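You operate a simulated robot arm through the tools that you are given. There is no shell and no other tool. Be economical: measure what you need, move in short steps, check, and stop when the job is done.

Carry out the task below with a simulated robot arm. There is one attempt and no reset: what you move stays moved.

JOB
Take the blue folded wipe and put it on the belt of the treadmill. Take the green cell from the wooden workbench and put it on the top of the low grey bench. Put the blue-backed pad on the trolley top. Put one of the grey cells from the wooden workbench on top of the blue scouring pad. Fetch the measuring cup and stand it on top of the yellow floor tape. Fetch the red drink bottle and stand it on top of the black roll of liners. Put the black plastic rod on the chest-high shelf. The order is free. Set down upright: green cell, measuring cup, red drink bottle.

It is judged by the outcome, as a careful person would: the job done as asked, and still so three seconds after it is handed in. It fails if anything else is knocked over, pushed out of place, dropped, spilled or broken.

ROBOT AND FRAMES
A 7-joint arm with a three-finger gripper on a trunk, on a base that drives. Base frame: it is fixed to the floor where the robot stands at the start and does not move with it; the origin is under the middle of the robot, x ahead of it, y to its left, z up; the surface under the hand at the start is at about z = 800. Readings come in mm, degrees, newtons and seconds.
Its first joint turns from -166.0 to 166.0 degrees. Places, roughly: belt of the treadmill [800, -2900, 300]; black plastic rod (3x3x12 cm) [-100, 2500, 1000]; black roll of liners (8x8x10 cm) [2400, 900, 800]; blue folded wipe (8x9x3 cm) [600, 200, 800]; blue scouring pad (8x10x5 cm) [900, -100, 800]; blue-backed pad (8x10x5 cm) [800, -300, 800]; chest-high shelf [-800, 2500, 1400]; green cell (3x3x5 cm) [600, 400, 800]; grey cell [1000, -500, 750]; measuring cup (8x8x10 cm) [2200, 900, 800]; red drink bottle (8x8x16 cm) [2300, 700, 900]; top of the low grey bench [2300, -1900, 300]; white supplies trolley [2200, 1700, 800]; yellow floor tape (9x9x5 cm) [2400, 1000, 800]. Payload 2.69 kg.
Tool frame: the origin (TCP) lies between the finger pads and is the grasp point; the fingertips stand 29 mm ahead of it; z points along the fingers, y is the line along which they close. Largest opening 120 mm; the body of the gripper starts 78 mm behind the TCP.
Orientation is that of the tool frame in the base frame, as [roll, pitch, yaw] about the fixed x, y, z axes, in that order (R = Rz(yaw) Ry(pitch) Rx(roll)). With the fingers straight down and closing along the base's y, the tool's x points along the base's -x, its y along +y and its z along -z.

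CONTROLS
- The arm moves only by the tool drive_tool. Its argument "series" is a list of rows, each a list of 3 entries, a list of its own where there are three numbers: the shift along the base's x, y, z in mm, then the turn, a rotation vector about the base's x, y, z in degrees, then the gripper command, from -1 (shut) to 1 (fully open), values between in proportion. In form: [[[tx, ty, tz], [ax, ay, az], hand], ...]. A call has 1 to 8 rows; each row is the pose to reach, as a shift and turn from the pose commanded when the call began. A row lasts 0.2 s, in which the tool goes at most 50 mm and 8.6 degrees; a call with a longer step from one row to the next is refused whole, and so is a gripper value outside its range. A pose out of reach is approached as far as the arm can. The call stops where the force on the tool passes 40 N (or 10 N more than at its start, if that is more) or the arm is blocked; 0.2 s more then pass. The fingers move at their own pace and stop on an object; they squeeze with about 38 N. The grip force told is the motor's: it shows also when the fingers shut on nothing. Time passes only in rows, and 0.2 s behind the last, so rows that repeat a pose let the fingers close. The reply holds the time, the measured pose of the TCP, the force on the tool along the base axes, the opening and the grip force, in the units named above and with some noise, with the torque about the TCP (base axes, N m) and any sound that the robot's microphone picked up.
- Cameras (640 x 400 px; columns grow to the right, rows downward): "scene" is now at [322.5, 156.8, 1342.7]; the picture's right is [-0.31, -0.95, 0.00], its down [-0.75, 0.25, -0.62] and it looks along [0.59, -0.19, -0.79] (base axes); focal length 281 px, centre (320, 200). "wrist" rides on the gripper at [63, 0, -104] in the tool frame; the picture's right is [0.00, 1.00, 0.00], its down [-0.83, 0.00, -0.56] and it looks along [-0.56, 0.00, 0.83] (tool axes); focal length 275 px, centre (320, 200). There is no depth. A picture from a camera that has moved, and an enlarged one, comes with that camera's place and axes in the base frame and with its lens. The place of the scene camera against the robot may be out by one fixed shift of up to 25 mm in any direction.
- camera(camera): a new picture of that camera. The clock stands still meanwhile.
- raise_lower(by): slides the trunk up (or, below 0, down) by that many mm; the arm and the scene camera ride with it, the base frame stays. It gives what a move gives, with no picture.
- drive_base(legs): drives the robot by 1 to 6 legs, each [ahead, left, turn to the left] in mm, mm and degrees, along the robot's own axes; the way and the turn of a leg run together, so that a leg with both is an arc; at most 1500 mm and 180 degrees a leg. The arm and the cameras ride along, it lands a little off, and it stops where it bumps. It gives what a move gives.
- pan_tilt(pan, tilt): turns the head with the scene camera to pan (to the left, within 143 degrees either way) and tilt (down, from -29 to 69), counted from straight ahead of the robot. It gives what a move gives.
- close_up(camera, box): a new picture of the part [left, top, right, bottom] of that camera's present view, enlarged. The clock stands still meanwhile.
- sign_off(): hands the job in; it is judged then, once.

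Go step by step. Nothing tells you exact positions but the pictures and the camera data: compare them with the known pose of the tool, close in by small moves and look again before you grip or let go. The budget is 207 turns and 200 pictures, counting those below and the enlarged ones. Unless the task says otherwise, let go and move clear before handing in, and close with one line.

The tools are called after ">>>" as name(argument=value, ...) on one line, values as JSON. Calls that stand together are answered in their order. drive_tool: Moves the arm, as the interface text tells. Its arguments: {"type":"object","properties":{"series":{"type":"array"}},"required":["series"]} The other tools are called the same way: raise_lower (by) slides the trunk up or down; drive_base (legs) drives the base; pan_tilt (pan, tilt) turns the head that bears the scene camera; camera (camera) takes a picture; close_up (camera, box) takes an enlarged picture of a part of a camera's view; sign_off () hands the job in.

At the start:

```text
clock: 0.0
tool_pos: [582.0, 10.3, 1058.6]
ee_rot: [-180.0, 0.1, -180.0]
wrist_force: [0.2, -0.2, -0.8]
moment: [0.0, 0.0, 0.0]
grip_width: 119.8
grip_force: 0.0
trunk travel left (down, up): [-350.0, 236.0]
robot x, y, heading: [-0.6, -1.4, 0.0]
head pan, tilt: [-18.2, 51.8]
```

scene: 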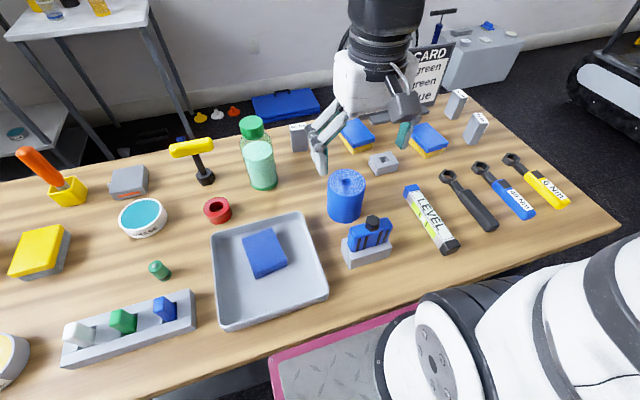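
wrist: 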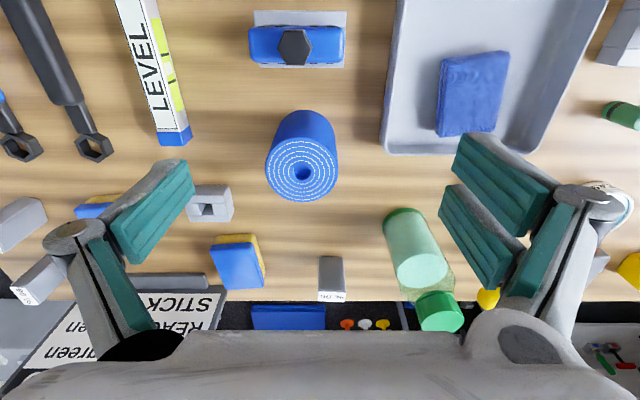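

I see the workbench with a tray holding the blue wipe, pads, grey and green cells and a card with writing. First I look closer at the card and the cells.

>>> close_up(camera="scene", box=[280, 40, 540, 200])

>>> close_up(camera="scene", box=[0, 160, 360, 385])

>>> close_up(camera="wrist", box=[0, 160, 400, 400])

```text
2.46 times, centred on (410, 120) of scene
camera zoom: at [322.5, 156.8, 1342.7], right [-0.31, -0.95, 0.0], down [-0.75, 0.25, -0.62], along [0.59, -0.19, -0.79], focal length 691 px, centre (98, 397)
```

zoom: 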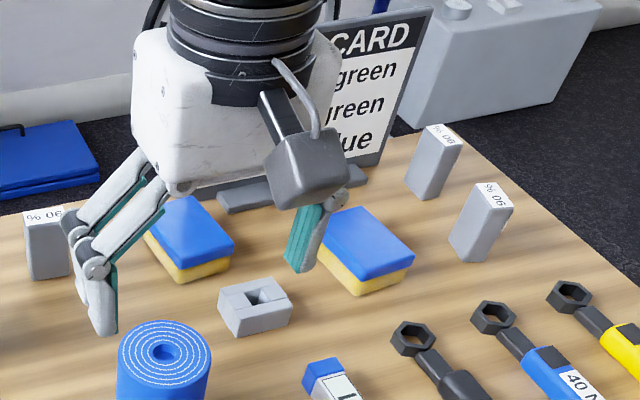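

```text
1.78 times, centred on (180, 272) of scene
camera zoom: at [322.5, 156.8, 1342.7], right [-0.31, -0.95, 0.0], down [-0.75, 0.25, -0.62], along [0.59, -0.19, -0.79], focal length 499 px, centre (569, 71)
```

zoom: 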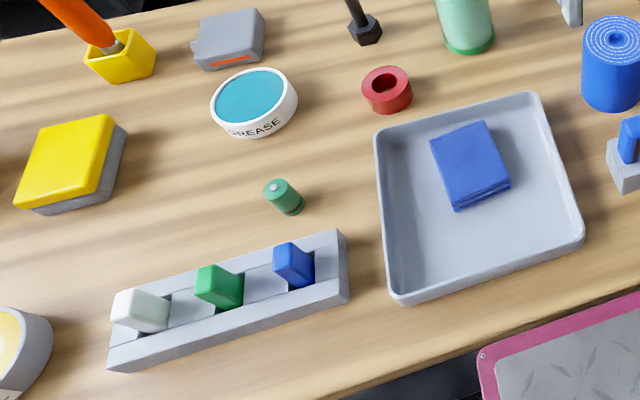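

```text
1.60 times, centred on (200, 280) of wrist
camera zoom: at [519.4, 9.2, 1163.1], right [0.0, 1.0, 0.0], down [0.83, 0.0, 0.56], along [0.56, 0.0, -0.83], focal length 440 px, centre (512, 72)
```

zoom: 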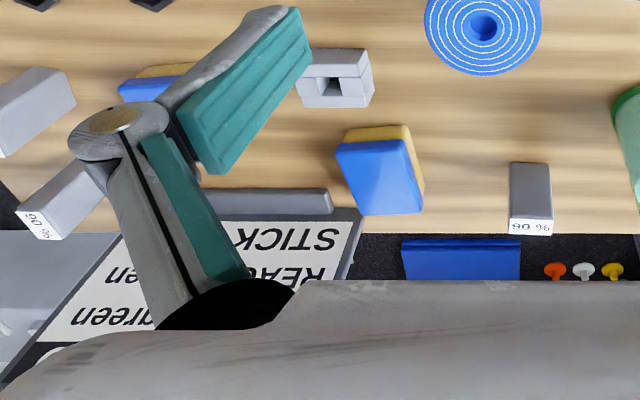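

Two blue/yellow pads: the one near [896,-138] is the scouring pad, the one near [824,-330] the blue-backed pad. Now I look around the room.

>>> pan_tilt(pan=60, tilt=15)

>>> camera(camera="scene")

>>> pan_tilt(pan=125, tilt=15)

>>> camera(camera="scene")

>>> pan_tilt(pan=-20, tilt=15)

>>> camera(camera="scene")

>>> pan_tilt(pan=-90, tilt=15)

>>> camera(camera="scene")

>>> pan_tilt(pan=25, tilt=15)

>>> camera(camera="scene")

```text
clock: 1.5
tool_pos: [582.0, 9.6, 1059.7]
ee_rot: [-180.0, -0.1, -180.0]
wrist_force: [-1.2, 0.6, 1.0]
moment: [0.0, 0.01, 0.0]
grip_width: 119.7
grip_force: 0.1
trunk travel left (down, up): [-350.0, 236.0]
robot x, y, heading: [1.5, -0.5, -0.1]
head pan, tilt: [60.0, 15.0]
```

```text
194 pictures are left
camera scene: at [297.7, 261.3, 1398.7], right [0.87, -0.5, 0.0], down [-0.13, -0.22, -0.97], along [0.48, 0.84, -0.26], focal length 281 px, centre (320, 200)
```

scene: 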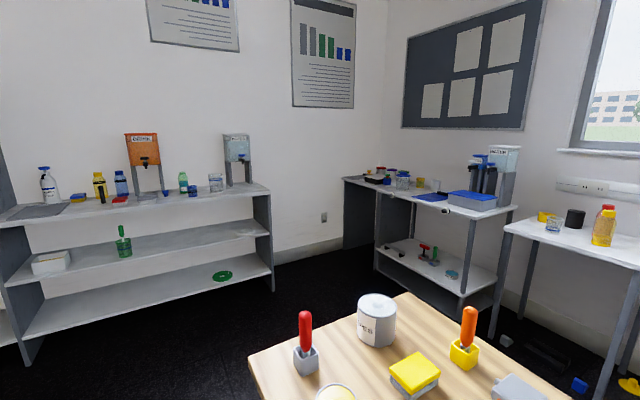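

```text
clock: 2.9
tool_pos: [581.6, 9.2, 1058.9]
ee_rot: [180.0, 0.0, 180.0]
wrist_force: [0.6, 0.1, -1.4]
moment: [-0.02, -0.04, 0.03]
grip_width: 119.8
grip_force: 0.1
trunk travel left (down, up): [-350.0, 236.0]
robot x, y, heading: [-0.4, 0.8, -0.0]
head pan, tilt: [125.0, 15.0]
```

```text
193 pictures are left
camera scene: at [197.4, 257.0, 1398.8], right [0.82, 0.57, 0.0], down [0.15, -0.21, -0.97], along [-0.55, 0.79, -0.26], focal length 281 px, centre (320, 200)
```

scene: 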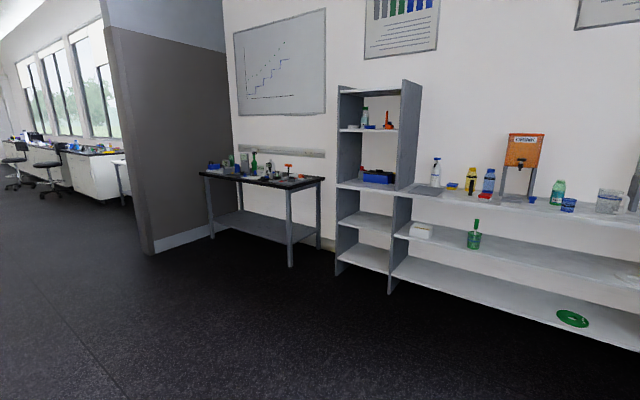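

```text
clock: 5.2
tool_pos: [583.6, 10.4, 1058.5]
ee_rot: [-180.0, 0.0, -180.0]
wrist_force: [0.1, -0.6, 0.1]
moment: [0.03, 0.01, -0.02]
grip_width: 119.9
grip_force: 0.0
trunk travel left (down, up): [-350.0, 236.0]
robot x, y, heading: [-0.0, 0.1, -0.2]
head pan, tilt: [-20.0, 15.0]
```

```text
192 pictures are left
camera scene: at [338.8, 148.5, 1398.8], right [-0.34, -0.94, 0.0], down [-0.24, 0.09, -0.97], along [0.91, -0.33, -0.26], focal length 281 px, centre (320, 200)
```

scene: 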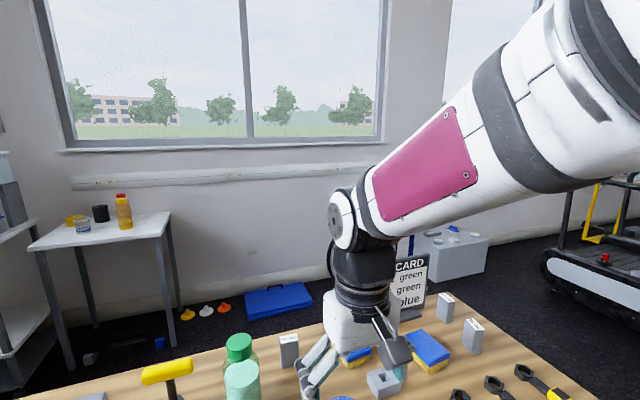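

```text
clock: 6.6
tool_pos: [582.8, 9.3, 1059.5]
ee_rot: [-180.0, 0.0, 180.0]
wrist_force: [-0.5, 0.1, 1.1]
moment: [-0.02, -0.01, 0.06]
grip_width: 119.8
grip_force: 0.1
trunk travel left (down, up): [-350.0, 236.0]
robot x, y, heading: [1.1, 0.8, -0.2]
head pan, tilt: [-90.0, 15.0]
```

```text
191 pictures are left
camera scene: at [251.0, 87.0, 1398.8], right [-1.0, 0.0, 0.0], down [0.0, 0.26, -0.97], along [0.0, -0.97, -0.26], focal length 281 px, centre (320, 200)
```

scene: 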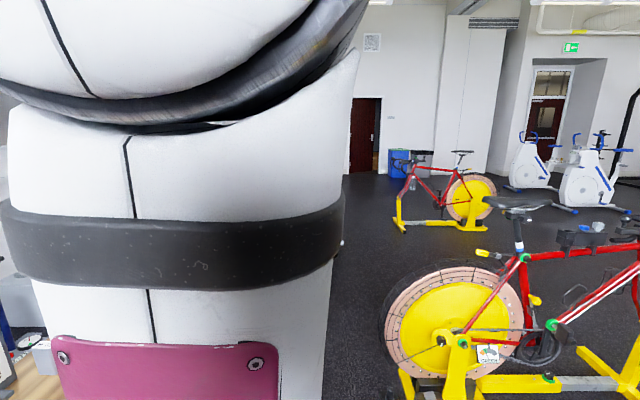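

```text
clock: 8.5
tool_pos: [581.9, 10.3, 1059.7]
ee_rot: [-180.0, 0.1, 179.9]
wrist_force: [-0.6, 0.6, 0.7]
moment: [0.01, -0.01, 0.03]
grip_width: 119.9
grip_force: 0.1
trunk travel left (down, up): [-350.0, 236.0]
robot x, y, heading: [-1.7, -2.7, 0.2]
head pan, tilt: [25.0, 15.0]
```

```text
190 pictures are left
camera scene: at [335.6, 219.8, 1398.8], right [0.42, -0.91, 0.0], down [-0.23, -0.11, -0.97], along [0.88, 0.41, -0.26], focal length 281 px, centre (320, 200)
```

scene: 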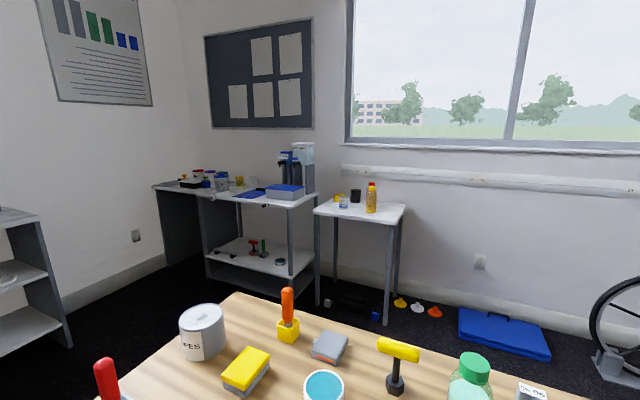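

The room layout is clear in outline. I enlarge the rod's shelf and trolley areas, and look toward the treadmill.

>>> pan_tilt(pan=100, tilt=15)

>>> close_up(camera="scene", box=[140, 120, 460, 320])

>>> pan_tilt(pan=40, tilt=15)

>>> close_up(camera="scene", box=[240, 130, 560, 330])

>>> pan_tilt(pan=-25, tilt=51)

>>> camera(camera="scene")

```text
clock: 10.0
tool_pos: [582.3, 9.7, 1059.3]
ee_rot: [-179.9, 0.1, 180.0]
wrist_force: [0.2, -0.1, -0.1]
moment: [0.01, 0.0, -0.03]
grip_width: 120.1
grip_force: 0.0
trunk travel left (down, up): [-350.0, 236.0]
robot x, y, heading: [0.4, -1.2, -0.0]
head pan, tilt: [100.0, 15.0]
```

```text
2.00 times, centred on (300, 220) of scene
camera zoom: at [234.8, 272.4, 1398.8], right [0.98, 0.17, 0.0], down [0.04, -0.25, -0.97], along [-0.17, 0.95, -0.26], focal length 561 px, centre (360, 160)
```

zoom: 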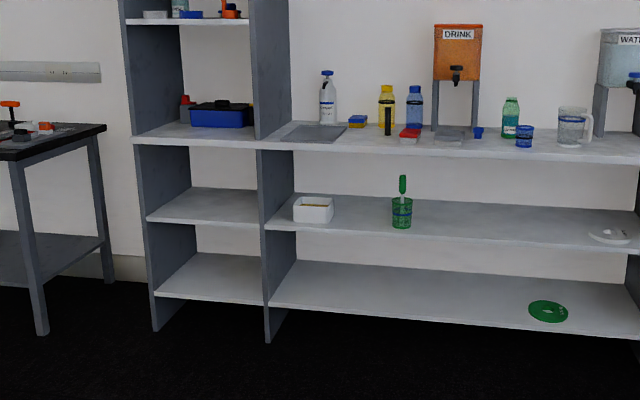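

```text
clock: 11.3
tool_pos: [582.4, 9.6, 1058.4]
ee_rot: [179.9, 0.0, 180.0]
wrist_force: [0.0, 0.4, -0.6]
moment: [0.0, 0.0, 0.03]
grip_width: 119.9
grip_force: 0.0
trunk travel left (down, up): [-350.0, 236.0]
robot x, y, heading: [-1.6, 0.7, 0.0]
head pan, tilt: [40.0, 15.0]
```

```text
2.00 times, centred on (400, 230) of scene
camera zoom: at [322.5, 240.5, 1398.8], right [0.64, -0.77, 0.0], down [-0.2, -0.17, -0.97], along [0.74, 0.62, -0.26], focal length 561 px, centre (160, 140)
```

zoom: 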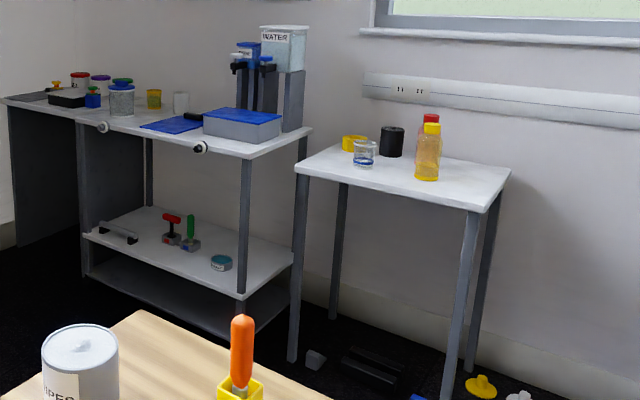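

```text
clock: 12.6
tool_pos: [582.5, 10.3, 1059.2]
ee_rot: [-180.0, 0.0, 180.0]
wrist_force: [1.0, -0.6, -0.3]
moment: [0.03, -0.01, 0.02]
grip_width: 120.0
grip_force: 0.0
trunk travel left (down, up): [-350.0, 236.0]
robot x, y, heading: [-0.8, 0.2, 0.0]
head pan, tilt: [-25.0, 51.0]
```

```text
187 pictures are left
camera scene: at [319.9, 148.3, 1343.7], right [-0.42, -0.91, 0.0], down [-0.7, 0.33, -0.63], along [0.57, -0.27, -0.78], focal length 281 px, centre (320, 200)
```

scene: 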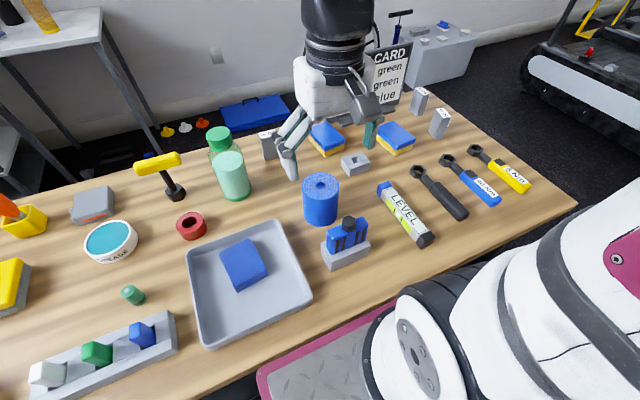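

The wipe is at about [600,197] from the wrist view. I move the hand above it and look.

>>> drive_tool(series=[[[5, 45, -20], [0, 0, 0], 1], [[10, 90, -40], [0, 0, 0], 1], [[15, 135, -60], [0, 0, 0], 1], [[17, 187, -80], [0, 0, 0], 1], [[17, 187, -100], [0, 0, 0], 1]])

>>> camera(camera="wrist")

>>> camera(camera="scene")

```text
refused: row 4 steps farther than a row can; nothing moved
```

```text
186 pictures are left
camera wrist: at [519.3, 9.2, 1163.1], right [0.0, 1.0, 0.0], down [0.83, 0.0, 0.56], along [0.56, 0.0, -0.83], focal length 275 px, centre (320, 200)
```

wrist: 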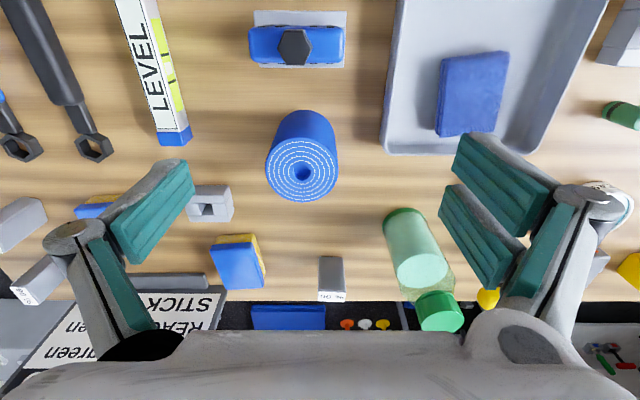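

```text
185 pictures are left
camera scene: at [319.9, 148.3, 1343.7], right [-0.42, -0.91, 0.0], down [-0.7, 0.33, -0.63], along [0.57, -0.27, -0.78], focal length 281 px, centre (320, 200)
```

scene: 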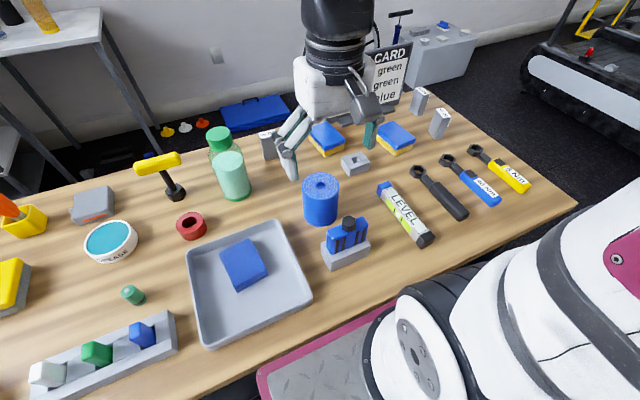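

The step was too long; I repeat in shorter rows.

>>> drive_tool(series=[[[4, 38, -20], [0, 0, 0], 1], [[8, 76, -40], [0, 0, 0], 1], [[12, 114, -60], [0, 0, 0], 1], [[15, 152, -80], [0, 0, 0], 1], [[17, 187, -100], [0, 0, 0], 1]])

>>> camera(camera="wrist")

```text
clock: 13.8
tool_pos: [600.3, 197.0, 960.3]
ee_rot: [-180.0, 0.1, 180.0]
wrist_force: [-0.3, -0.4, 0.5]
moment: [0.05, -0.05, 0.02]
grip_width: 120.0
grip_force: 0.1
trunk travel left (down, up): [-350.0, 236.0]
robot x, y, heading: [2.3, 1.7, -0.0]
head pan, tilt: [-25.0, 51.0]
```

```text
184 pictures are left
camera wrist: at [536.8, 197.4, 1063.1], right [0.0, 1.0, 0.0], down [0.83, 0.0, 0.56], along [0.56, 0.0, -0.83], focal length 275 px, centre (320, 200)
```

wrist: 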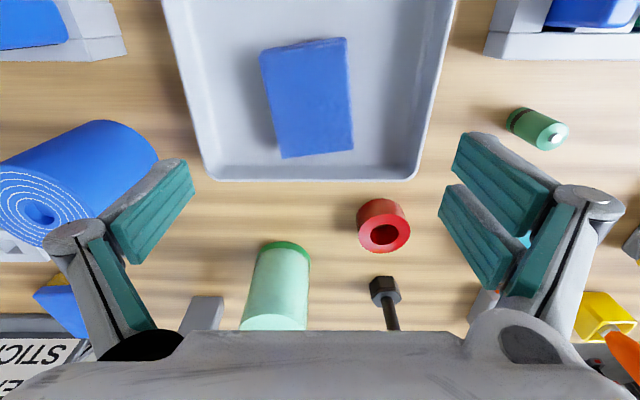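

Triangulated: wipe centre at about [597,188,828], turned about +8°. I descend around it.

>>> drive_tool(series=[[[-3, -9, -10], [0, 0, 8], 1], [[-3, -9, -50], [0, 0, 8], 1], [[-3, -9, -85], [0, 0, 8], 1], [[-3, -9, -105], [0, 0, 8], 1]])

>>> camera(camera="wrist")

>>> camera(camera="scene")

```text
clock: 14.8
tool_pos: [595.1, 187.4, 855.0]
ee_rot: [-180.0, 0.0, -172.0]
wrist_force: [-0.1, -0.2, -0.6]
moment: [0.02, 0.01, -0.02]
grip_width: 119.8
grip_force: 0.0
trunk travel left (down, up): [-350.0, 236.0]
robot x, y, heading: [-1.4, -1.8, 0.1]
head pan, tilt: [-25.0, 51.0]
```

```text
183 pictures are left
camera wrist: at [533.1, 178.1, 958.7], right [-0.14, 0.99, 0.0], down [0.82, 0.12, 0.56], along [0.55, 0.08, -0.83], focal length 275 px, centre (320, 200)
```

wrist: 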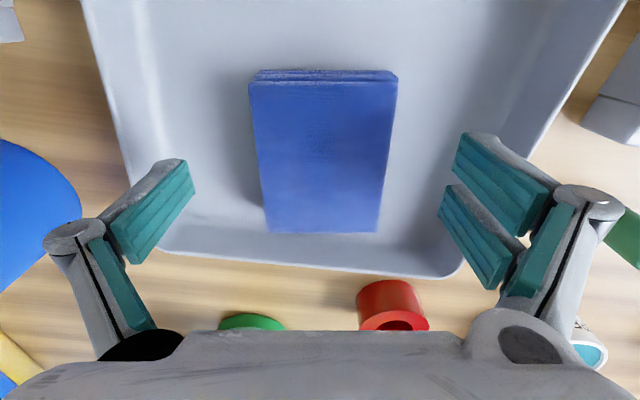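

```text
182 pictures are left
camera scene: at [319.8, 148.2, 1343.8], right [-0.42, -0.91, 0.0], down [-0.7, 0.33, -0.63], along [0.57, -0.27, -0.78], focal length 281 px, centre (320, 200)
```

scene: 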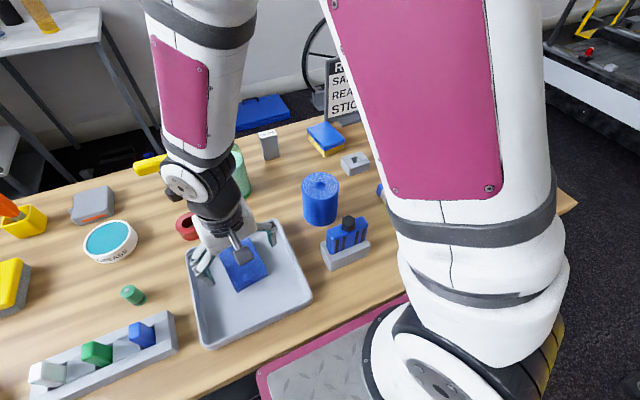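

Aligned. I lower a further 16 mm and close.

>>> drive_tool(series=[[[0, 0, -8], [0, 0, 0], 1], [[0, 0, -16], [0, 0, 0], 1], [[0, 0, -16], [0, 0, 0], -1], [[0, 0, -16], [0, 0, 0], -1], [[0, 0, -16], [0, 0, 0], -1]])

```text
clock: 16.0
tool_pos: [596.3, 187.9, 837.6]
ee_rot: [179.9, 0.1, -172.0]
wrist_force: [-0.6, 0.1, 3.1]
moment: [-0.02, 0.01, 0.04]
grip_width: 69.3
grip_force: 38.2
trunk travel left (down, up): [-350.0, 236.0]
robot x, y, heading: [-1.3, -0.5, 0.0]
head pan, tilt: [-25.0, 51.0]
```

Gripped at 69 mm. I lift and look.

>>> drive_tool(series=[[[0, 0, 30], [0, 0, 0], -1], [[0, 0, 75], [0, 0, 0], -1], [[0, 0, 120], [0, 0, 0], -1], [[0, 0, 165], [0, 0, 0], -1], [[-10, -40, 195], [0, 0, -4], -1], [[-15, -80, 220], [0, 0, -8], -1], [[-15, -125, 235], [0, 0, -8], -1], [[-15, -170, 240], [0, 0, -8], -1]])

>>> camera(camera="wrist")

```text
refused: row 5 steps farther than a row can; nothing moved
```

```text
181 pictures are left
camera wrist: at [533.7, 178.6, 942.5], right [-0.14, 0.99, 0.0], down [0.82, 0.12, 0.56], along [0.55, 0.08, -0.83], focal length 275 px, centre (320, 200)
```

wrist: 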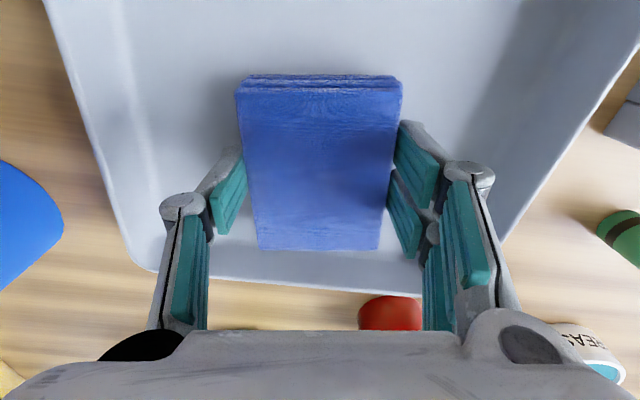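

>>> drive_tool(series=[[[0, 0, 30], [0, 0, 0], -1], [[0, 0, 75], [0, 0, 0], -1], [[0, 0, 120], [0, 0, 0], -1], [[0, 0, 165], [0, 0, 0], -1], [[-3, -30, 195], [0, 0, -4], -1], [[-6, -65, 220], [0, 0, -8], -1], [[-10, -110, 235], [0, 0, -8], -1], [[-15, -155, 240], [0, 0, -8], -1]])

>>> camera(camera="wrist")

```text
clock: 17.8
tool_pos: [581.4, 32.6, 1076.3]
ee_rot: [-179.9, 0.0, 180.0]
wrist_force: [-0.2, 0.3, -0.3]
moment: [-0.02, 0.01, 0.02]
grip_width: 69.0
grip_force: 38.1
trunk travel left (down, up): [-350.0, 236.0]
robot x, y, heading: [2.8, -1.5, -0.1]
head pan, tilt: [-25.0, 51.0]
```

```text
180 pictures are left
camera wrist: at [518.1, 32.0, 1180.4], right [-0.01, 1.0, 0.0], down [0.83, 0.01, 0.56], along [0.56, 0.0, -0.83], focal length 275 px, centre (320, 200)
```

wrist: 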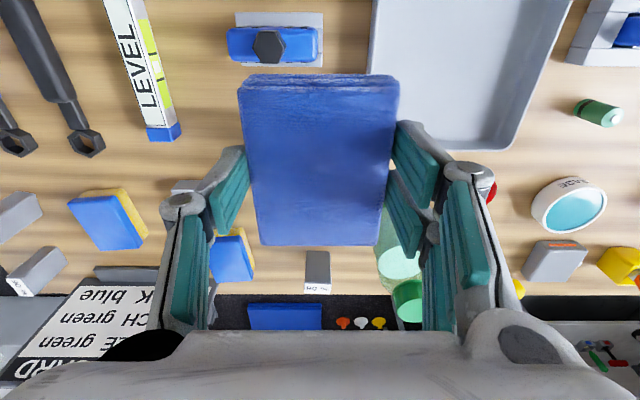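

Wipe is held. I back away from the bench and turn right to look for the path to the treadmill.

>>> drive_base(legs=[[-400, 0, 0], [0, 0, -90]])

>>> pan_tilt(pan=50, tilt=25)

>>> camera(camera="scene")

>>> pan_tilt(pan=0, tilt=25)

>>> camera(camera="scene")

```text
clock: 24.2
tool_pos: [-380.8, -580.3, 1077.3]
ee_rot: [-180.0, 0.0, 89.3]
wrist_force: [0.3, -0.3, -0.9]
moment: [0.01, -0.01, -0.02]
grip_width: 69.1
grip_force: 37.4
trunk travel left (down, up): [-350.0, 236.0]
robot x, y, heading: [-405.5, 2.4, -90.6]
head pan, tilt: [-25.0, 51.0]
```

```text
clock: 25.7
tool_pos: [-379.6, -579.8, 1075.4]
ee_rot: [180.0, 0.0, 89.1]
wrist_force: [-0.3, 0.8, -0.3]
moment: [-0.03, 0.02, -0.03]
grip_width: 68.9
grip_force: 38.2
trunk travel left (down, up): [-350.0, 236.0]
robot x, y, heading: [-406.3, 5.9, -90.8]
head pan, tilt: [50.0, 25.0]
```

```text
179 pictures are left
camera scene: at [-129.7, -304.2, 1382.5], right [-0.65, -0.76, 0.0], down [-0.32, 0.28, -0.91], along [0.69, -0.59, -0.42], focal length 281 px, centre (320, 200)
```

scene: 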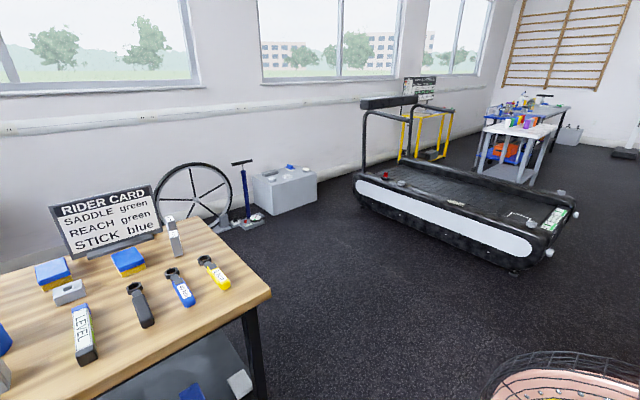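

```text
clock: 26.8
tool_pos: [-379.9, -579.5, 1076.5]
ee_rot: [-179.9, -0.1, 89.1]
wrist_force: [-0.5, 0.0, 0.3]
moment: [0.0, -0.01, -0.01]
grip_width: 68.8
grip_force: 37.7
trunk travel left (down, up): [-350.0, 236.0]
robot x, y, heading: [-402.7, 4.2, -90.9]
head pan, tilt: [0.0, 25.0]
```

```text
178 pictures are left
camera scene: at [-200.7, -336.0, 1382.5], right [-1.0, 0.01, 0.0], down [0.01, 0.42, -0.91], along [-0.01, -0.91, -0.42], focal length 281 px, centre (320, 200)
```

scene: 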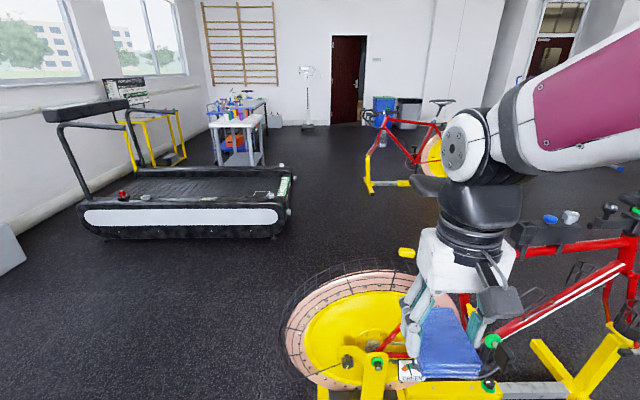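

The low grey bench is the box by the window wall; the treadmill lies beyond the aisle. The gap between workbench corner (447,-585) and bike wheel (-50,-1200) fits the base at heading -60°, so I drive up to it.

>>> drive_base(legs=[[0, 0, 31], [300, 85, 0], [400, 0, 0]])

>>> pan_tilt(pan=-40, tilt=55)

>>> camera(camera="scene")

>>> pan_tilt(pan=40, tilt=50)

>>> camera(camera="scene")

```text
clock: 32.5
tool_pos: [330.3, -1055.5, 1077.3]
ee_rot: [179.9, -0.1, 119.6]
wrist_force: [0.3, 0.2, 0.2]
moment: [0.01, 0.03, 0.01]
grip_width: 68.7
grip_force: 38.1
trunk travel left (down, up): [-350.0, 236.0]
robot x, y, heading: [15.8, -564.8, -60.4]
head pan, tilt: [0.0, 25.0]
```

```text
clock: 33.6
tool_pos: [330.5, -1056.6, 1075.8]
ee_rot: [-179.9, -0.1, 119.6]
wrist_force: [0.3, 0.3, -0.3]
moment: [0.0, 0.0, -0.03]
grip_width: 69.1
grip_force: 37.9
trunk travel left (down, up): [-350.0, 236.0]
robot x, y, heading: [14.7, -565.4, -60.4]
head pan, tilt: [-40.0, 55.0]
```

```text
177 pictures are left
camera scene: at [301.4, -755.3, 1338.6], right [-0.98, 0.18, 0.0], down [0.15, 0.81, -0.57], along [-0.1, -0.56, -0.82], focal length 281 px, centre (320, 200)
```

scene: 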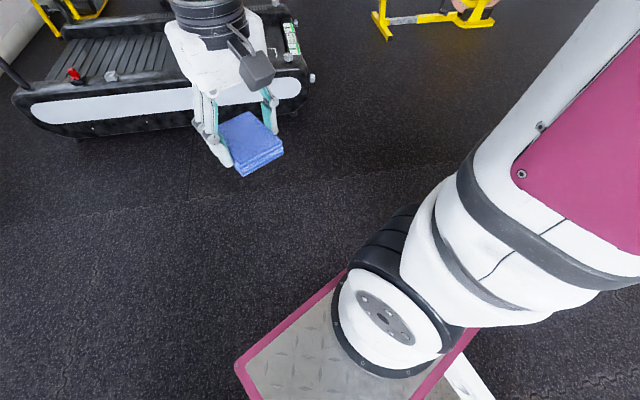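

```text
clock: 35.1
tool_pos: [330.3, -1055.2, 1075.6]
ee_rot: [-180.0, 0.0, 119.5]
wrist_force: [0.8, -0.5, -0.3]
moment: [-0.04, -0.01, 0.05]
grip_width: 68.8
grip_force: 37.7
trunk travel left (down, up): [-350.0, 236.0]
robot x, y, heading: [15.6, -566.0, -60.3]
head pan, tilt: [40.0, 50.0]
```

```text
176 pictures are left
camera scene: at [386.6, -711.4, 1345.0], right [-0.35, -0.94, 0.0], down [-0.72, 0.27, -0.64], along [0.6, -0.23, -0.77], focal length 281 px, centre (320, 200)
```

scene: 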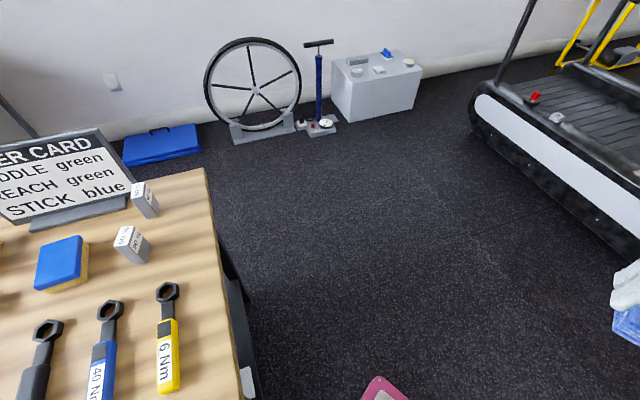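

Way is clear; I go on and turn to face the treadmill.

>>> drive_base(legs=[[900, 0, 0], [480, 30, 0], [0, 0, -30]])

>>> pan_tilt(pan=20, tilt=35)

>>> camera(camera="scene")

```text
clock: 43.8
tool_pos: [736.5, -2336.8, 1076.7]
ee_rot: [-180.0, 0.0, 88.8]
wrist_force: [0.7, -0.3, 0.2]
moment: [0.03, 0.0, 0.0]
grip_width: 68.8
grip_force: 38.0
trunk travel left (down, up): [-350.0, 236.0]
robot x, y, heading: [716.5, -1752.9, -91.1]
head pan, tilt: [40.0, 50.0]
```

```text
clock: 44.7
tool_pos: [736.7, -2336.0, 1076.6]
ee_rot: [180.0, -0.1, 88.8]
wrist_force: [-0.4, 0.1, -0.9]
moment: [-0.01, 0.0, -0.01]
grip_width: 68.9
grip_force: 37.9
trunk travel left (down, up): [-350.0, 236.0]
robot x, y, heading: [715.6, -1757.5, -91.3]
head pan, tilt: [20.0, 35.0]
```

```text
175 pictures are left
camera scene: at [948.5, -2084.1, 1366.7], right [-0.95, -0.32, 0.0], down [-0.19, 0.54, -0.82], along [0.26, -0.77, -0.57], focal length 281 px, centre (320, 200)
```

scene: 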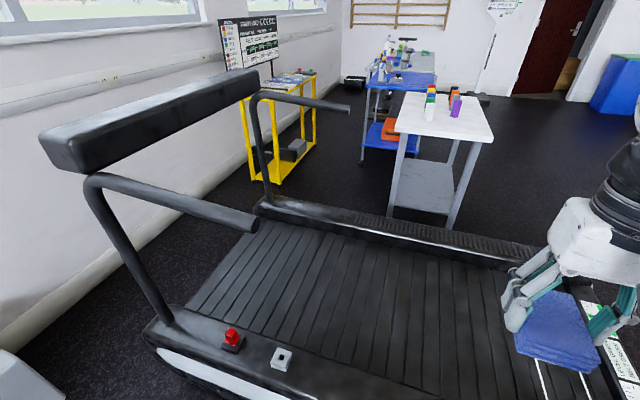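

The belt spans y≈-2600 to -3200 and is free around x≈740. I extend the arm over it, then lower the trunk.

>>> drive_tool(series=[[[5, -48, 0], [0, 0, 0], -1], [[10, -96, 0], [0, 0, 0], -1], [[15, -144, 0], [0, 0, 0], -1], [[20, -192, 0], [0, 0, 0], -1], [[25, -240, 0], [0, 0, 0], -1], [[30, -288, 0], [0, 0, 0], -1], [[35, -336, 0], [0, 0, 0], -1], [[40, -375, 0], [0, 0, 0], -1]])

>>> raise_lower(by=-350)

>>> camera(camera="scene")

>>> camera(camera="wrist")

```text
clock: 46.5
tool_pos: [777.1, -2711.0, 1075.6]
ee_rot: [179.9, 0.0, 88.9]
wrist_force: [-0.9, 0.9, 1.1]
moment: [-0.06, -0.04, 0.02]
grip_width: 68.9
grip_force: 38.0
trunk travel left (down, up): [-350.0, 236.0]
robot x, y, heading: [716.1, -1753.4, -91.0]
head pan, tilt: [20.0, 35.0]
```

```text
clock: 49.9
tool_pos: [775.8, -2710.5, 727.1]
ee_rot: [-180.0, 0.0, 88.8]
wrist_force: [0.4, 0.0, 0.2]
moment: [0.02, 0.02, -0.04]
grip_width: 69.0
grip_force: 37.7
trunk travel left (down, up): [0.0, 586.0]
robot x, y, heading: [717.6, -1757.7, -91.1]
head pan, tilt: [20.0, 35.0]
```

```text
174 pictures are left
camera scene: at [947.1, -2147.5, 1017.6], right [-0.95, -0.32, 0.0], down [-0.18, 0.54, -0.82], along [0.26, -0.78, -0.57], focal length 281 px, centre (320, 200)
```

scene: 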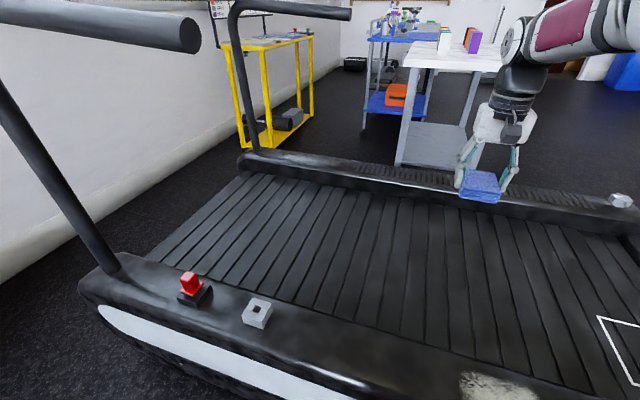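

```text
173 pictures are left
camera wrist: at [778.2, -2648.3, 830.4], right [1.0, -0.02, 0.0], down [-0.01, -0.83, 0.56], along [-0.01, -0.56, -0.83], focal length 275 px, centre (320, 200)
```

wrist: 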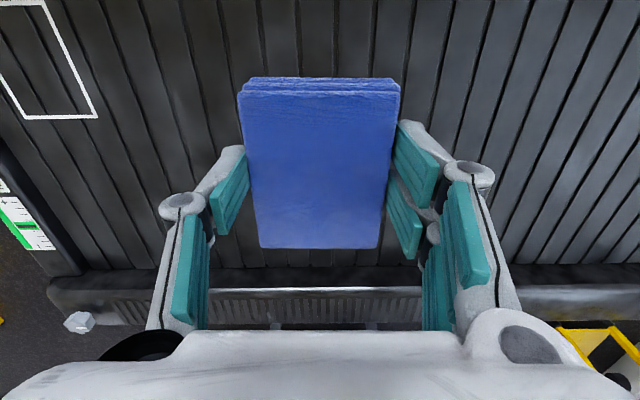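

The wipe is over the belt. I descend.

>>> drive_tool(series=[[[0, 0, -48], [0, 0, 0], -1], [[0, 0, -96], [0, 0, 0], -1], [[0, 0, -144], [0, 0, 0], -1], [[0, 0, -192], [0, 0, 0], -1], [[0, 0, -240], [0, 0, 0], -1], [[0, 0, -280], [0, 0, 0], -1], [[0, 0, -310], [0, 0, 0], -1]])

>>> camera(camera="scene")

>>> camera(camera="wrist")

```text
clock: 51.5
tool_pos: [776.2, -2712.5, 417.4]
ee_rot: [180.0, 0.1, 88.8]
wrist_force: [0.6, 0.3, -0.6]
moment: [0.0, 0.01, 0.01]
grip_width: 69.0
grip_force: 38.4
trunk travel left (down, up): [0.0, 586.0]
robot x, y, heading: [718.6, -1750.6, -91.2]
head pan, tilt: [20.0, 35.0]
```

```text
172 pictures are left
camera scene: at [947.1, -2147.4, 1017.7], right [-0.95, -0.32, 0.0], down [-0.18, 0.54, -0.82], along [0.26, -0.78, -0.57], focal length 281 px, centre (320, 200)
```

scene: 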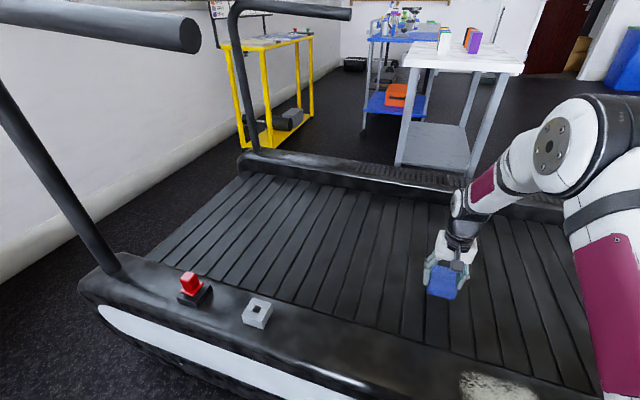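

```text
171 pictures are left
camera wrist: at [777.7, -2649.4, 520.9], right [1.0, -0.02, 0.0], down [-0.01, -0.83, 0.56], along [-0.01, -0.56, -0.83], focal length 275 px, centre (320, 200)
```

wrist: 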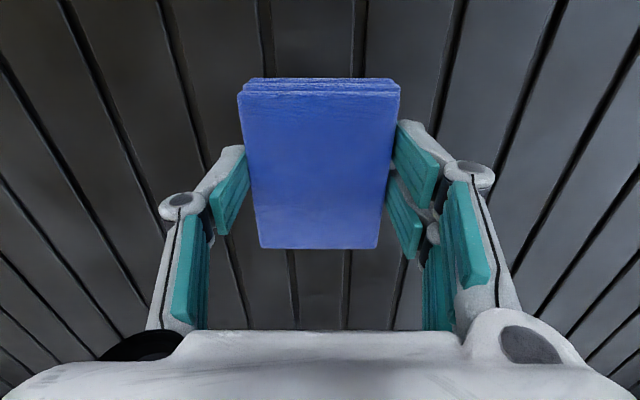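

I lower slowly until contact.

>>> drive_tool(series=[[[0, 0, -20], [0, 0, 0], -1], [[0, 0, -40], [0, 0, 0], -1], [[0, 0, -55], [0, 0, 0], -1], [[0, 0, -65], [0, 0, 0], -1], [[0, 0, -75], [0, 0, 0], -1]])

>>> close_up(camera="scene", box=[340, 200, 560, 340])

```text
clock: 52.5
tool_pos: [779.1, -2713.0, 356.5]
ee_rot: [180.0, 0.1, 88.9]
wrist_force: [-1.2, 4.7, 17.7]
moment: [0.21, -0.04, -0.02]
grip_width: 69.1
grip_force: 37.8
trunk travel left (down, up): [0.0, 586.0]
robot x, y, heading: [717.9, -1754.0, -91.0]
head pan, tilt: [20.0, 35.0]
stopped in row 5: the force on the tool passed its limit at 41 N (the readings are from after the stop); the commanded pose is now the measured one
```

```text
2.86 times, centred on (450, 270) of scene
camera zoom: at [947.0, -2146.8, 1017.9], right [-0.95, -0.32, 0.0], down [-0.18, 0.54, -0.82], along [0.26, -0.78, -0.57], focal length 802 px, centre (-51, 0)
```

zoom: 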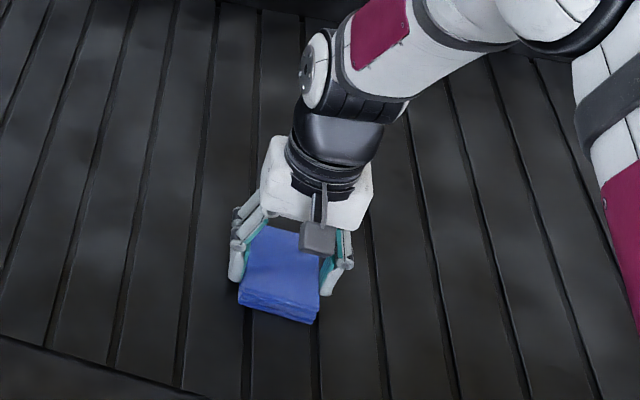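

Contact with the belt at TCP 356. I open and rise.

>>> drive_tool(series=[[[0, 0, 1], [0, 0, 0], -0.4], [[0, 0, 1], [0, 0, 0], 0.6], [[0, 0, 1], [0, 0, 0], 1], [[0, 0, 3], [0, 0, 0], 1], [[0, 0, 40], [0, 0, 0], 1], [[0, 0, 85], [0, 0, 0], 1], [[0, 0, 133], [0, 0, 0], 1], [[0, 0, 180], [0, 0, 0], 1]])

>>> camera(camera="wrist")

```text
clock: 54.3
tool_pos: [776.6, -2712.7, 533.5]
ee_rot: [-179.9, 0.0, 88.8]
wrist_force: [0.6, -0.1, -0.2]
moment: [0.01, -0.02, 0.02]
grip_width: 119.8
grip_force: 0.0
trunk travel left (down, up): [0.0, 586.0]
robot x, y, heading: [717.6, -1752.7, -91.3]
head pan, tilt: [20.0, 35.0]
```

```text
169 pictures are left
camera wrist: at [777.6, -2649.3, 637.5], right [1.0, -0.02, 0.0], down [-0.01, -0.83, 0.56], along [-0.01, -0.56, -0.83], focal length 275 px, centre (320, 200)
```

wrist: 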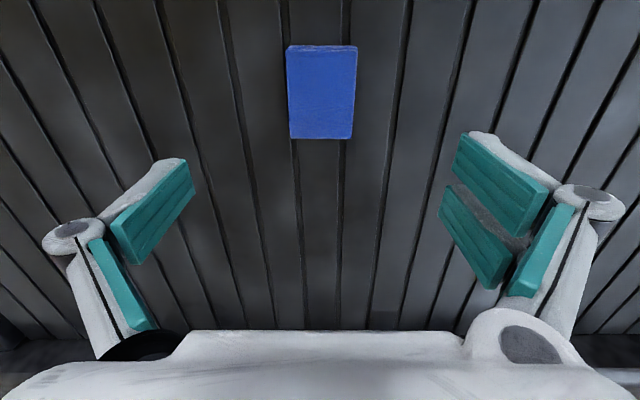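

Wipe placed. I retract, raise the trunk, and look at the low grey bench from here.

>>> raise_lower(by=350)

>>> drive_tool(series=[[[-5, 42, 24], [0, 0, 0], 1], [[-10, 84, 48], [0, 0, 0], 1], [[-15, 126, 72], [0, 0, 0], 1], [[-20, 168, 96], [0, 0, 0], 1], [[-25, 210, 120], [0, 0, 0], 1], [[-30, 252, 144], [0, 0, 0], 1], [[-35, 294, 168], [0, 0, 0], 1], [[-38, 336, 190], [0, 0, 0], 1]])

>>> pan_tilt(pan=90, tilt=35)

>>> camera(camera="scene")

```text
clock: 57.8
tool_pos: [777.1, -2712.2, 883.7]
ee_rot: [-180.0, 0.0, 88.7]
wrist_force: [-0.8, -1.0, 0.6]
moment: [-0.05, 0.01, 0.04]
grip_width: 120.0
grip_force: 0.1
trunk travel left (down, up): [-350.0, 236.0]
robot x, y, heading: [720.4, -1753.7, -91.4]
head pan, tilt: [20.0, 35.0]
```

```text
clock: 59.6
tool_pos: [742.6, -2375.7, 1075.8]
ee_rot: [180.0, -0.1, 88.8]
wrist_force: [0.3, -0.8, -0.7]
moment: [0.08, 0.02, 0.02]
grip_width: 119.9
grip_force: 0.0
trunk travel left (down, up): [-350.0, 236.0]
robot x, y, heading: [716.1, -1756.5, -91.4]
head pan, tilt: [20.0, 35.0]
```

```text
clock: 61.0
tool_pos: [742.1, -2374.5, 1075.6]
ee_rot: [-180.0, 0.0, 88.8]
wrist_force: [0.0, -0.2, 0.0]
moment: [0.0, -0.02, 0.01]
grip_width: 119.9
grip_force: 0.1
trunk travel left (down, up): [-350.0, 236.0]
robot x, y, heading: [716.7, -1757.5, -91.3]
head pan, tilt: [90.0, 35.0]
```

```text
168 pictures are left
camera scene: at [1008.1, -2002.6, 1366.8], right [-0.02, -1.0, 0.0], down [-0.57, 0.01, -0.82], along [0.82, -0.02, -0.57], focal length 281 px, centre (320, 200)
```

scene: 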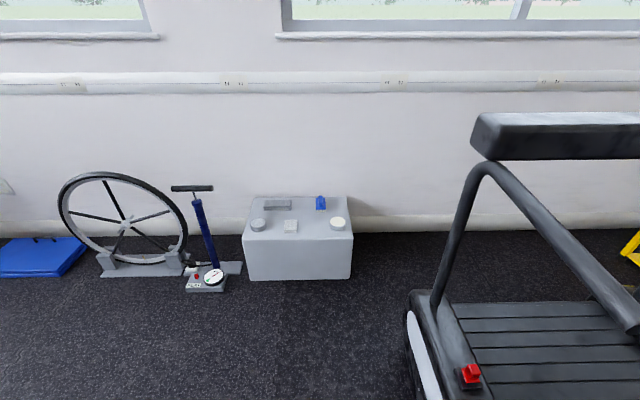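

The low bench top spans x≈2170–2540, y≈-1620…-2210, with small items near corners. I drive back to the workbench for the green cell.

>>> drive_base(legs=[[0, 0, 31], [-900, -5, 0], [-482, -7, 0], [-400, 0, 0], [-297, -76, 0], [0, 0, 60]])

>>> drive_base(legs=[[390, 150, 0]])

>>> pan_tilt(pan=10, tilt=55)

>>> camera(camera="scene")

>>> camera(camera="wrist")

```text
clock: 76.0
tool_pos: [251.8, 12.7, 1076.5]
ee_rot: [-179.9, 0.1, 178.0]
wrist_force: [0.2, -0.9, 0.3]
moment: [-0.01, 0.0, -0.01]
grip_width: 120.0
grip_force: 0.1
trunk travel left (down, up): [-350.0, 236.0]
robot x, y, heading: [-373.5, -4.8, -2.2]
head pan, tilt: [90.0, 35.0]
```

```text
clock: 78.5
tool_pos: [641.0, 153.9, 1075.5]
ee_rot: [-180.0, 0.0, 178.2]
wrist_force: [-0.1, -0.8, 0.4]
moment: [0.01, -0.04, 0.02]
grip_width: 120.2
grip_force: 0.1
trunk travel left (down, up): [-350.0, 236.0]
robot x, y, heading: [22.7, 132.9, -1.8]
head pan, tilt: [90.0, 35.0]
```

```text
clock: 80.0
tool_pos: [643.0, 153.5, 1075.9]
ee_rot: [180.0, 0.0, 178.3]
wrist_force: [0.0, -0.1, 0.0]
moment: [-0.03, -0.01, -0.03]
grip_width: 119.9
grip_force: 0.1
trunk travel left (down, up): [-350.0, 236.0]
robot x, y, heading: [21.7, 135.6, -1.7]
head pan, tilt: [10.0, 55.0]
```

```text
167 pictures are left
camera scene: at [348.5, 318.4, 1338.5], right [0.14, -0.99, 0.0], down [-0.81, -0.12, -0.57], along [0.57, 0.08, -0.82], focal length 281 px, centre (320, 200)
```

scene: 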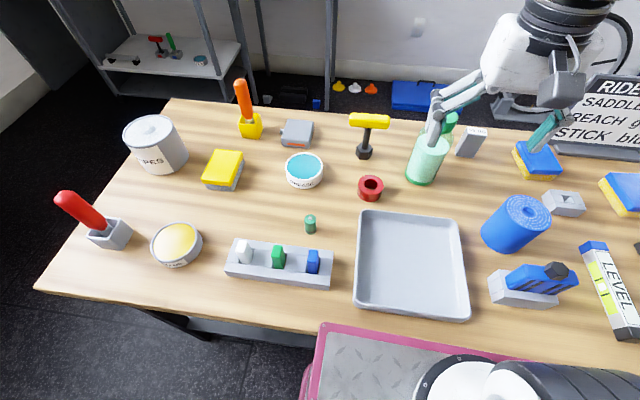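

```text
166 pictures are left
camera wrist: at [579.3, 155.1, 1179.6], right [0.03, 1.0, 0.0], down [0.83, -0.02, 0.56], along [0.56, -0.01, -0.83], focal length 275 px, centre (320, 200)
```

wrist: 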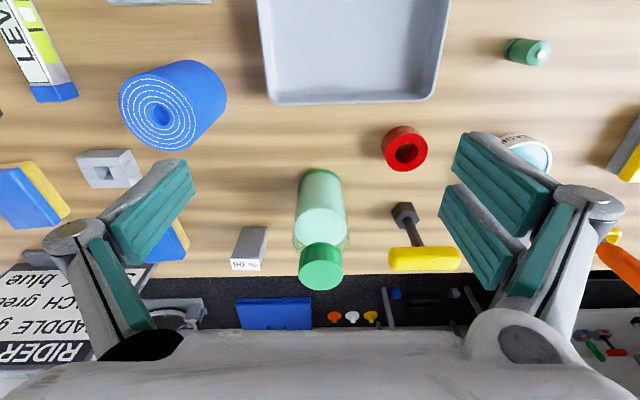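

The green cell (cylinder) stands near [620,390]. I move above it.

>>> drive_tool(series=[[[-5, 42, 0], [0, 0, 0], 1], [[-10, 84, 0], [0, 0, 0], 1], [[-15, 126, -20], [0, 0, 0], 1], [[-18, 168, -40], [0, 0, 0], 1], [[-20, 205, -70], [0, 0, 0], 1], [[-22, 236, -105], [0, 0, 0], 1], [[-22, 236, -140], [0, 0, 0], 1]])

>>> camera(camera="wrist")

```text
clock: 81.6
tool_pos: [620.1, 390.1, 936.5]
ee_rot: [179.9, 0.1, 178.3]
wrist_force: [-0.9, 0.0, 0.3]
moment: [0.01, -0.02, 0.02]
grip_width: 120.0
grip_force: 0.0
trunk travel left (down, up): [-350.0, 236.0]
robot x, y, heading: [18.6, 135.7, -2.0]
head pan, tilt: [10.0, 55.0]
```

```text
165 pictures are left
camera wrist: at [556.3, 391.2, 1040.8], right [0.03, 1.0, 0.0], down [0.83, -0.02, 0.56], along [0.56, -0.01, -0.83], focal length 275 px, centre (320, 200)
```

wrist: 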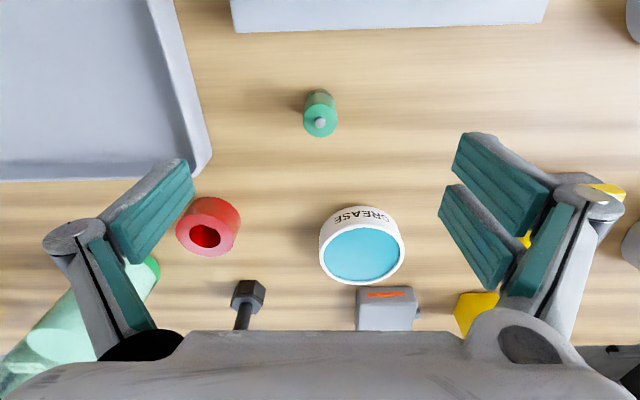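

Directly above it. I descend and close.

>>> drive_tool(series=[[[0, 0, -45], [0, 0, 0], 0.3], [[0, 0, -80], [0, 0, 0], 0.3], [[0, 0, -98], [0, 0, 0], 0.3], [[0, 0, -98], [0, 0, 0], -1], [[0, 0, -98], [0, 0, 0], -1], [[0, 0, -98], [0, 0, 0], -1]])

>>> camera(camera="wrist")

```text
clock: 83.0
tool_pos: [621.6, 391.2, 837.6]
ee_rot: [179.9, 0.0, 178.3]
wrist_force: [0.9, 0.7, -0.2]
moment: [-0.01, 0.02, 0.02]
grip_width: 22.9
grip_force: 38.4
trunk travel left (down, up): [-350.0, 236.0]
robot x, y, heading: [17.5, 136.7, -1.8]
head pan, tilt: [10.0, 55.0]
```

```text
164 pictures are left
camera wrist: at [557.9, 393.3, 941.5], right [0.03, 1.0, 0.0], down [0.83, -0.02, 0.56], along [0.56, -0.01, -0.83], focal length 275 px, centre (320, 200)
```

wrist: 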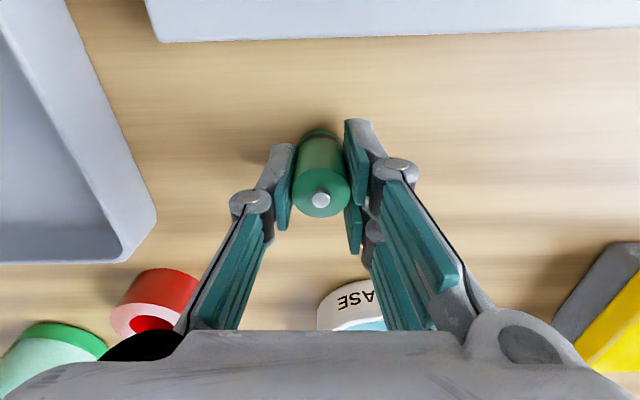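

Gripped. I lift and back away toward the low bench along the same corridor.

>>> drive_tool(series=[[[0, 0, 40], [0, 0, 0], -1], [[0, 0, 85], [0, 0, 0], -1], [[0, 0, 130], [0, 0, 0], -1], [[0, -10, 175], [0, 0, 0], -1], [[0, -40, 212], [0, 0, 0], -1], [[0, -80, 240], [0, 0, 0], -1], [[0, -128, 240], [0, 0, 0], -1], [[0, -176, 240], [0, 0, 0], -1]])

>>> drive_base(legs=[[-420, -150, 0], [0, 0, -58]])

>>> camera(camera="wrist")

```text
clock: 84.8
tool_pos: [618.2, 212.6, 1079.4]
ee_rot: [-180.0, 0.0, 178.3]
wrist_force: [0.0, 0.4, -1.0]
moment: [-0.05, 0.03, 0.0]
grip_width: 22.8
grip_force: 38.6
trunk travel left (down, up): [-350.0, 236.0]
robot x, y, heading: [17.9, 136.6, -2.0]
head pan, tilt: [10.0, 55.0]
```

```text
clock: 90.1
tool_pos: [-20.5, -468.2, 1078.0]
ee_rot: [-180.0, 0.0, 120.4]
wrist_force: [0.0, -0.3, -0.4]
moment: [-0.02, 0.01, 0.0]
grip_width: 22.6
grip_force: 37.7
trunk travel left (down, up): [-350.0, 236.0]
robot x, y, heading: [-402.0, -1.5, -59.7]
head pan, tilt: [10.0, 55.0]
```

```text
163 pictures are left
camera wrist: at [-52.1, -415.3, 1182.7], right [0.86, 0.51, 0.0], down [0.42, -0.71, 0.56], along [0.28, -0.48, -0.83], focal length 275 px, centre (320, 200)
```

wrist: 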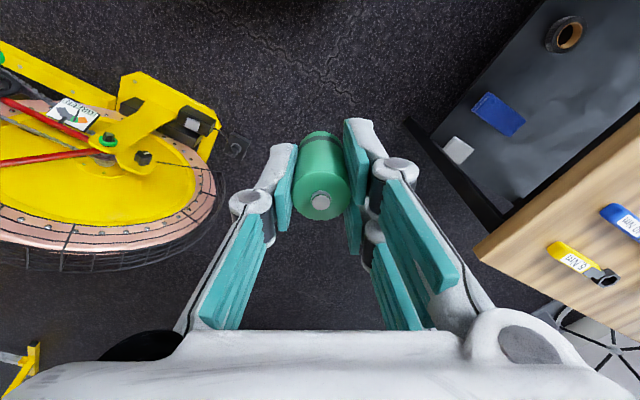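

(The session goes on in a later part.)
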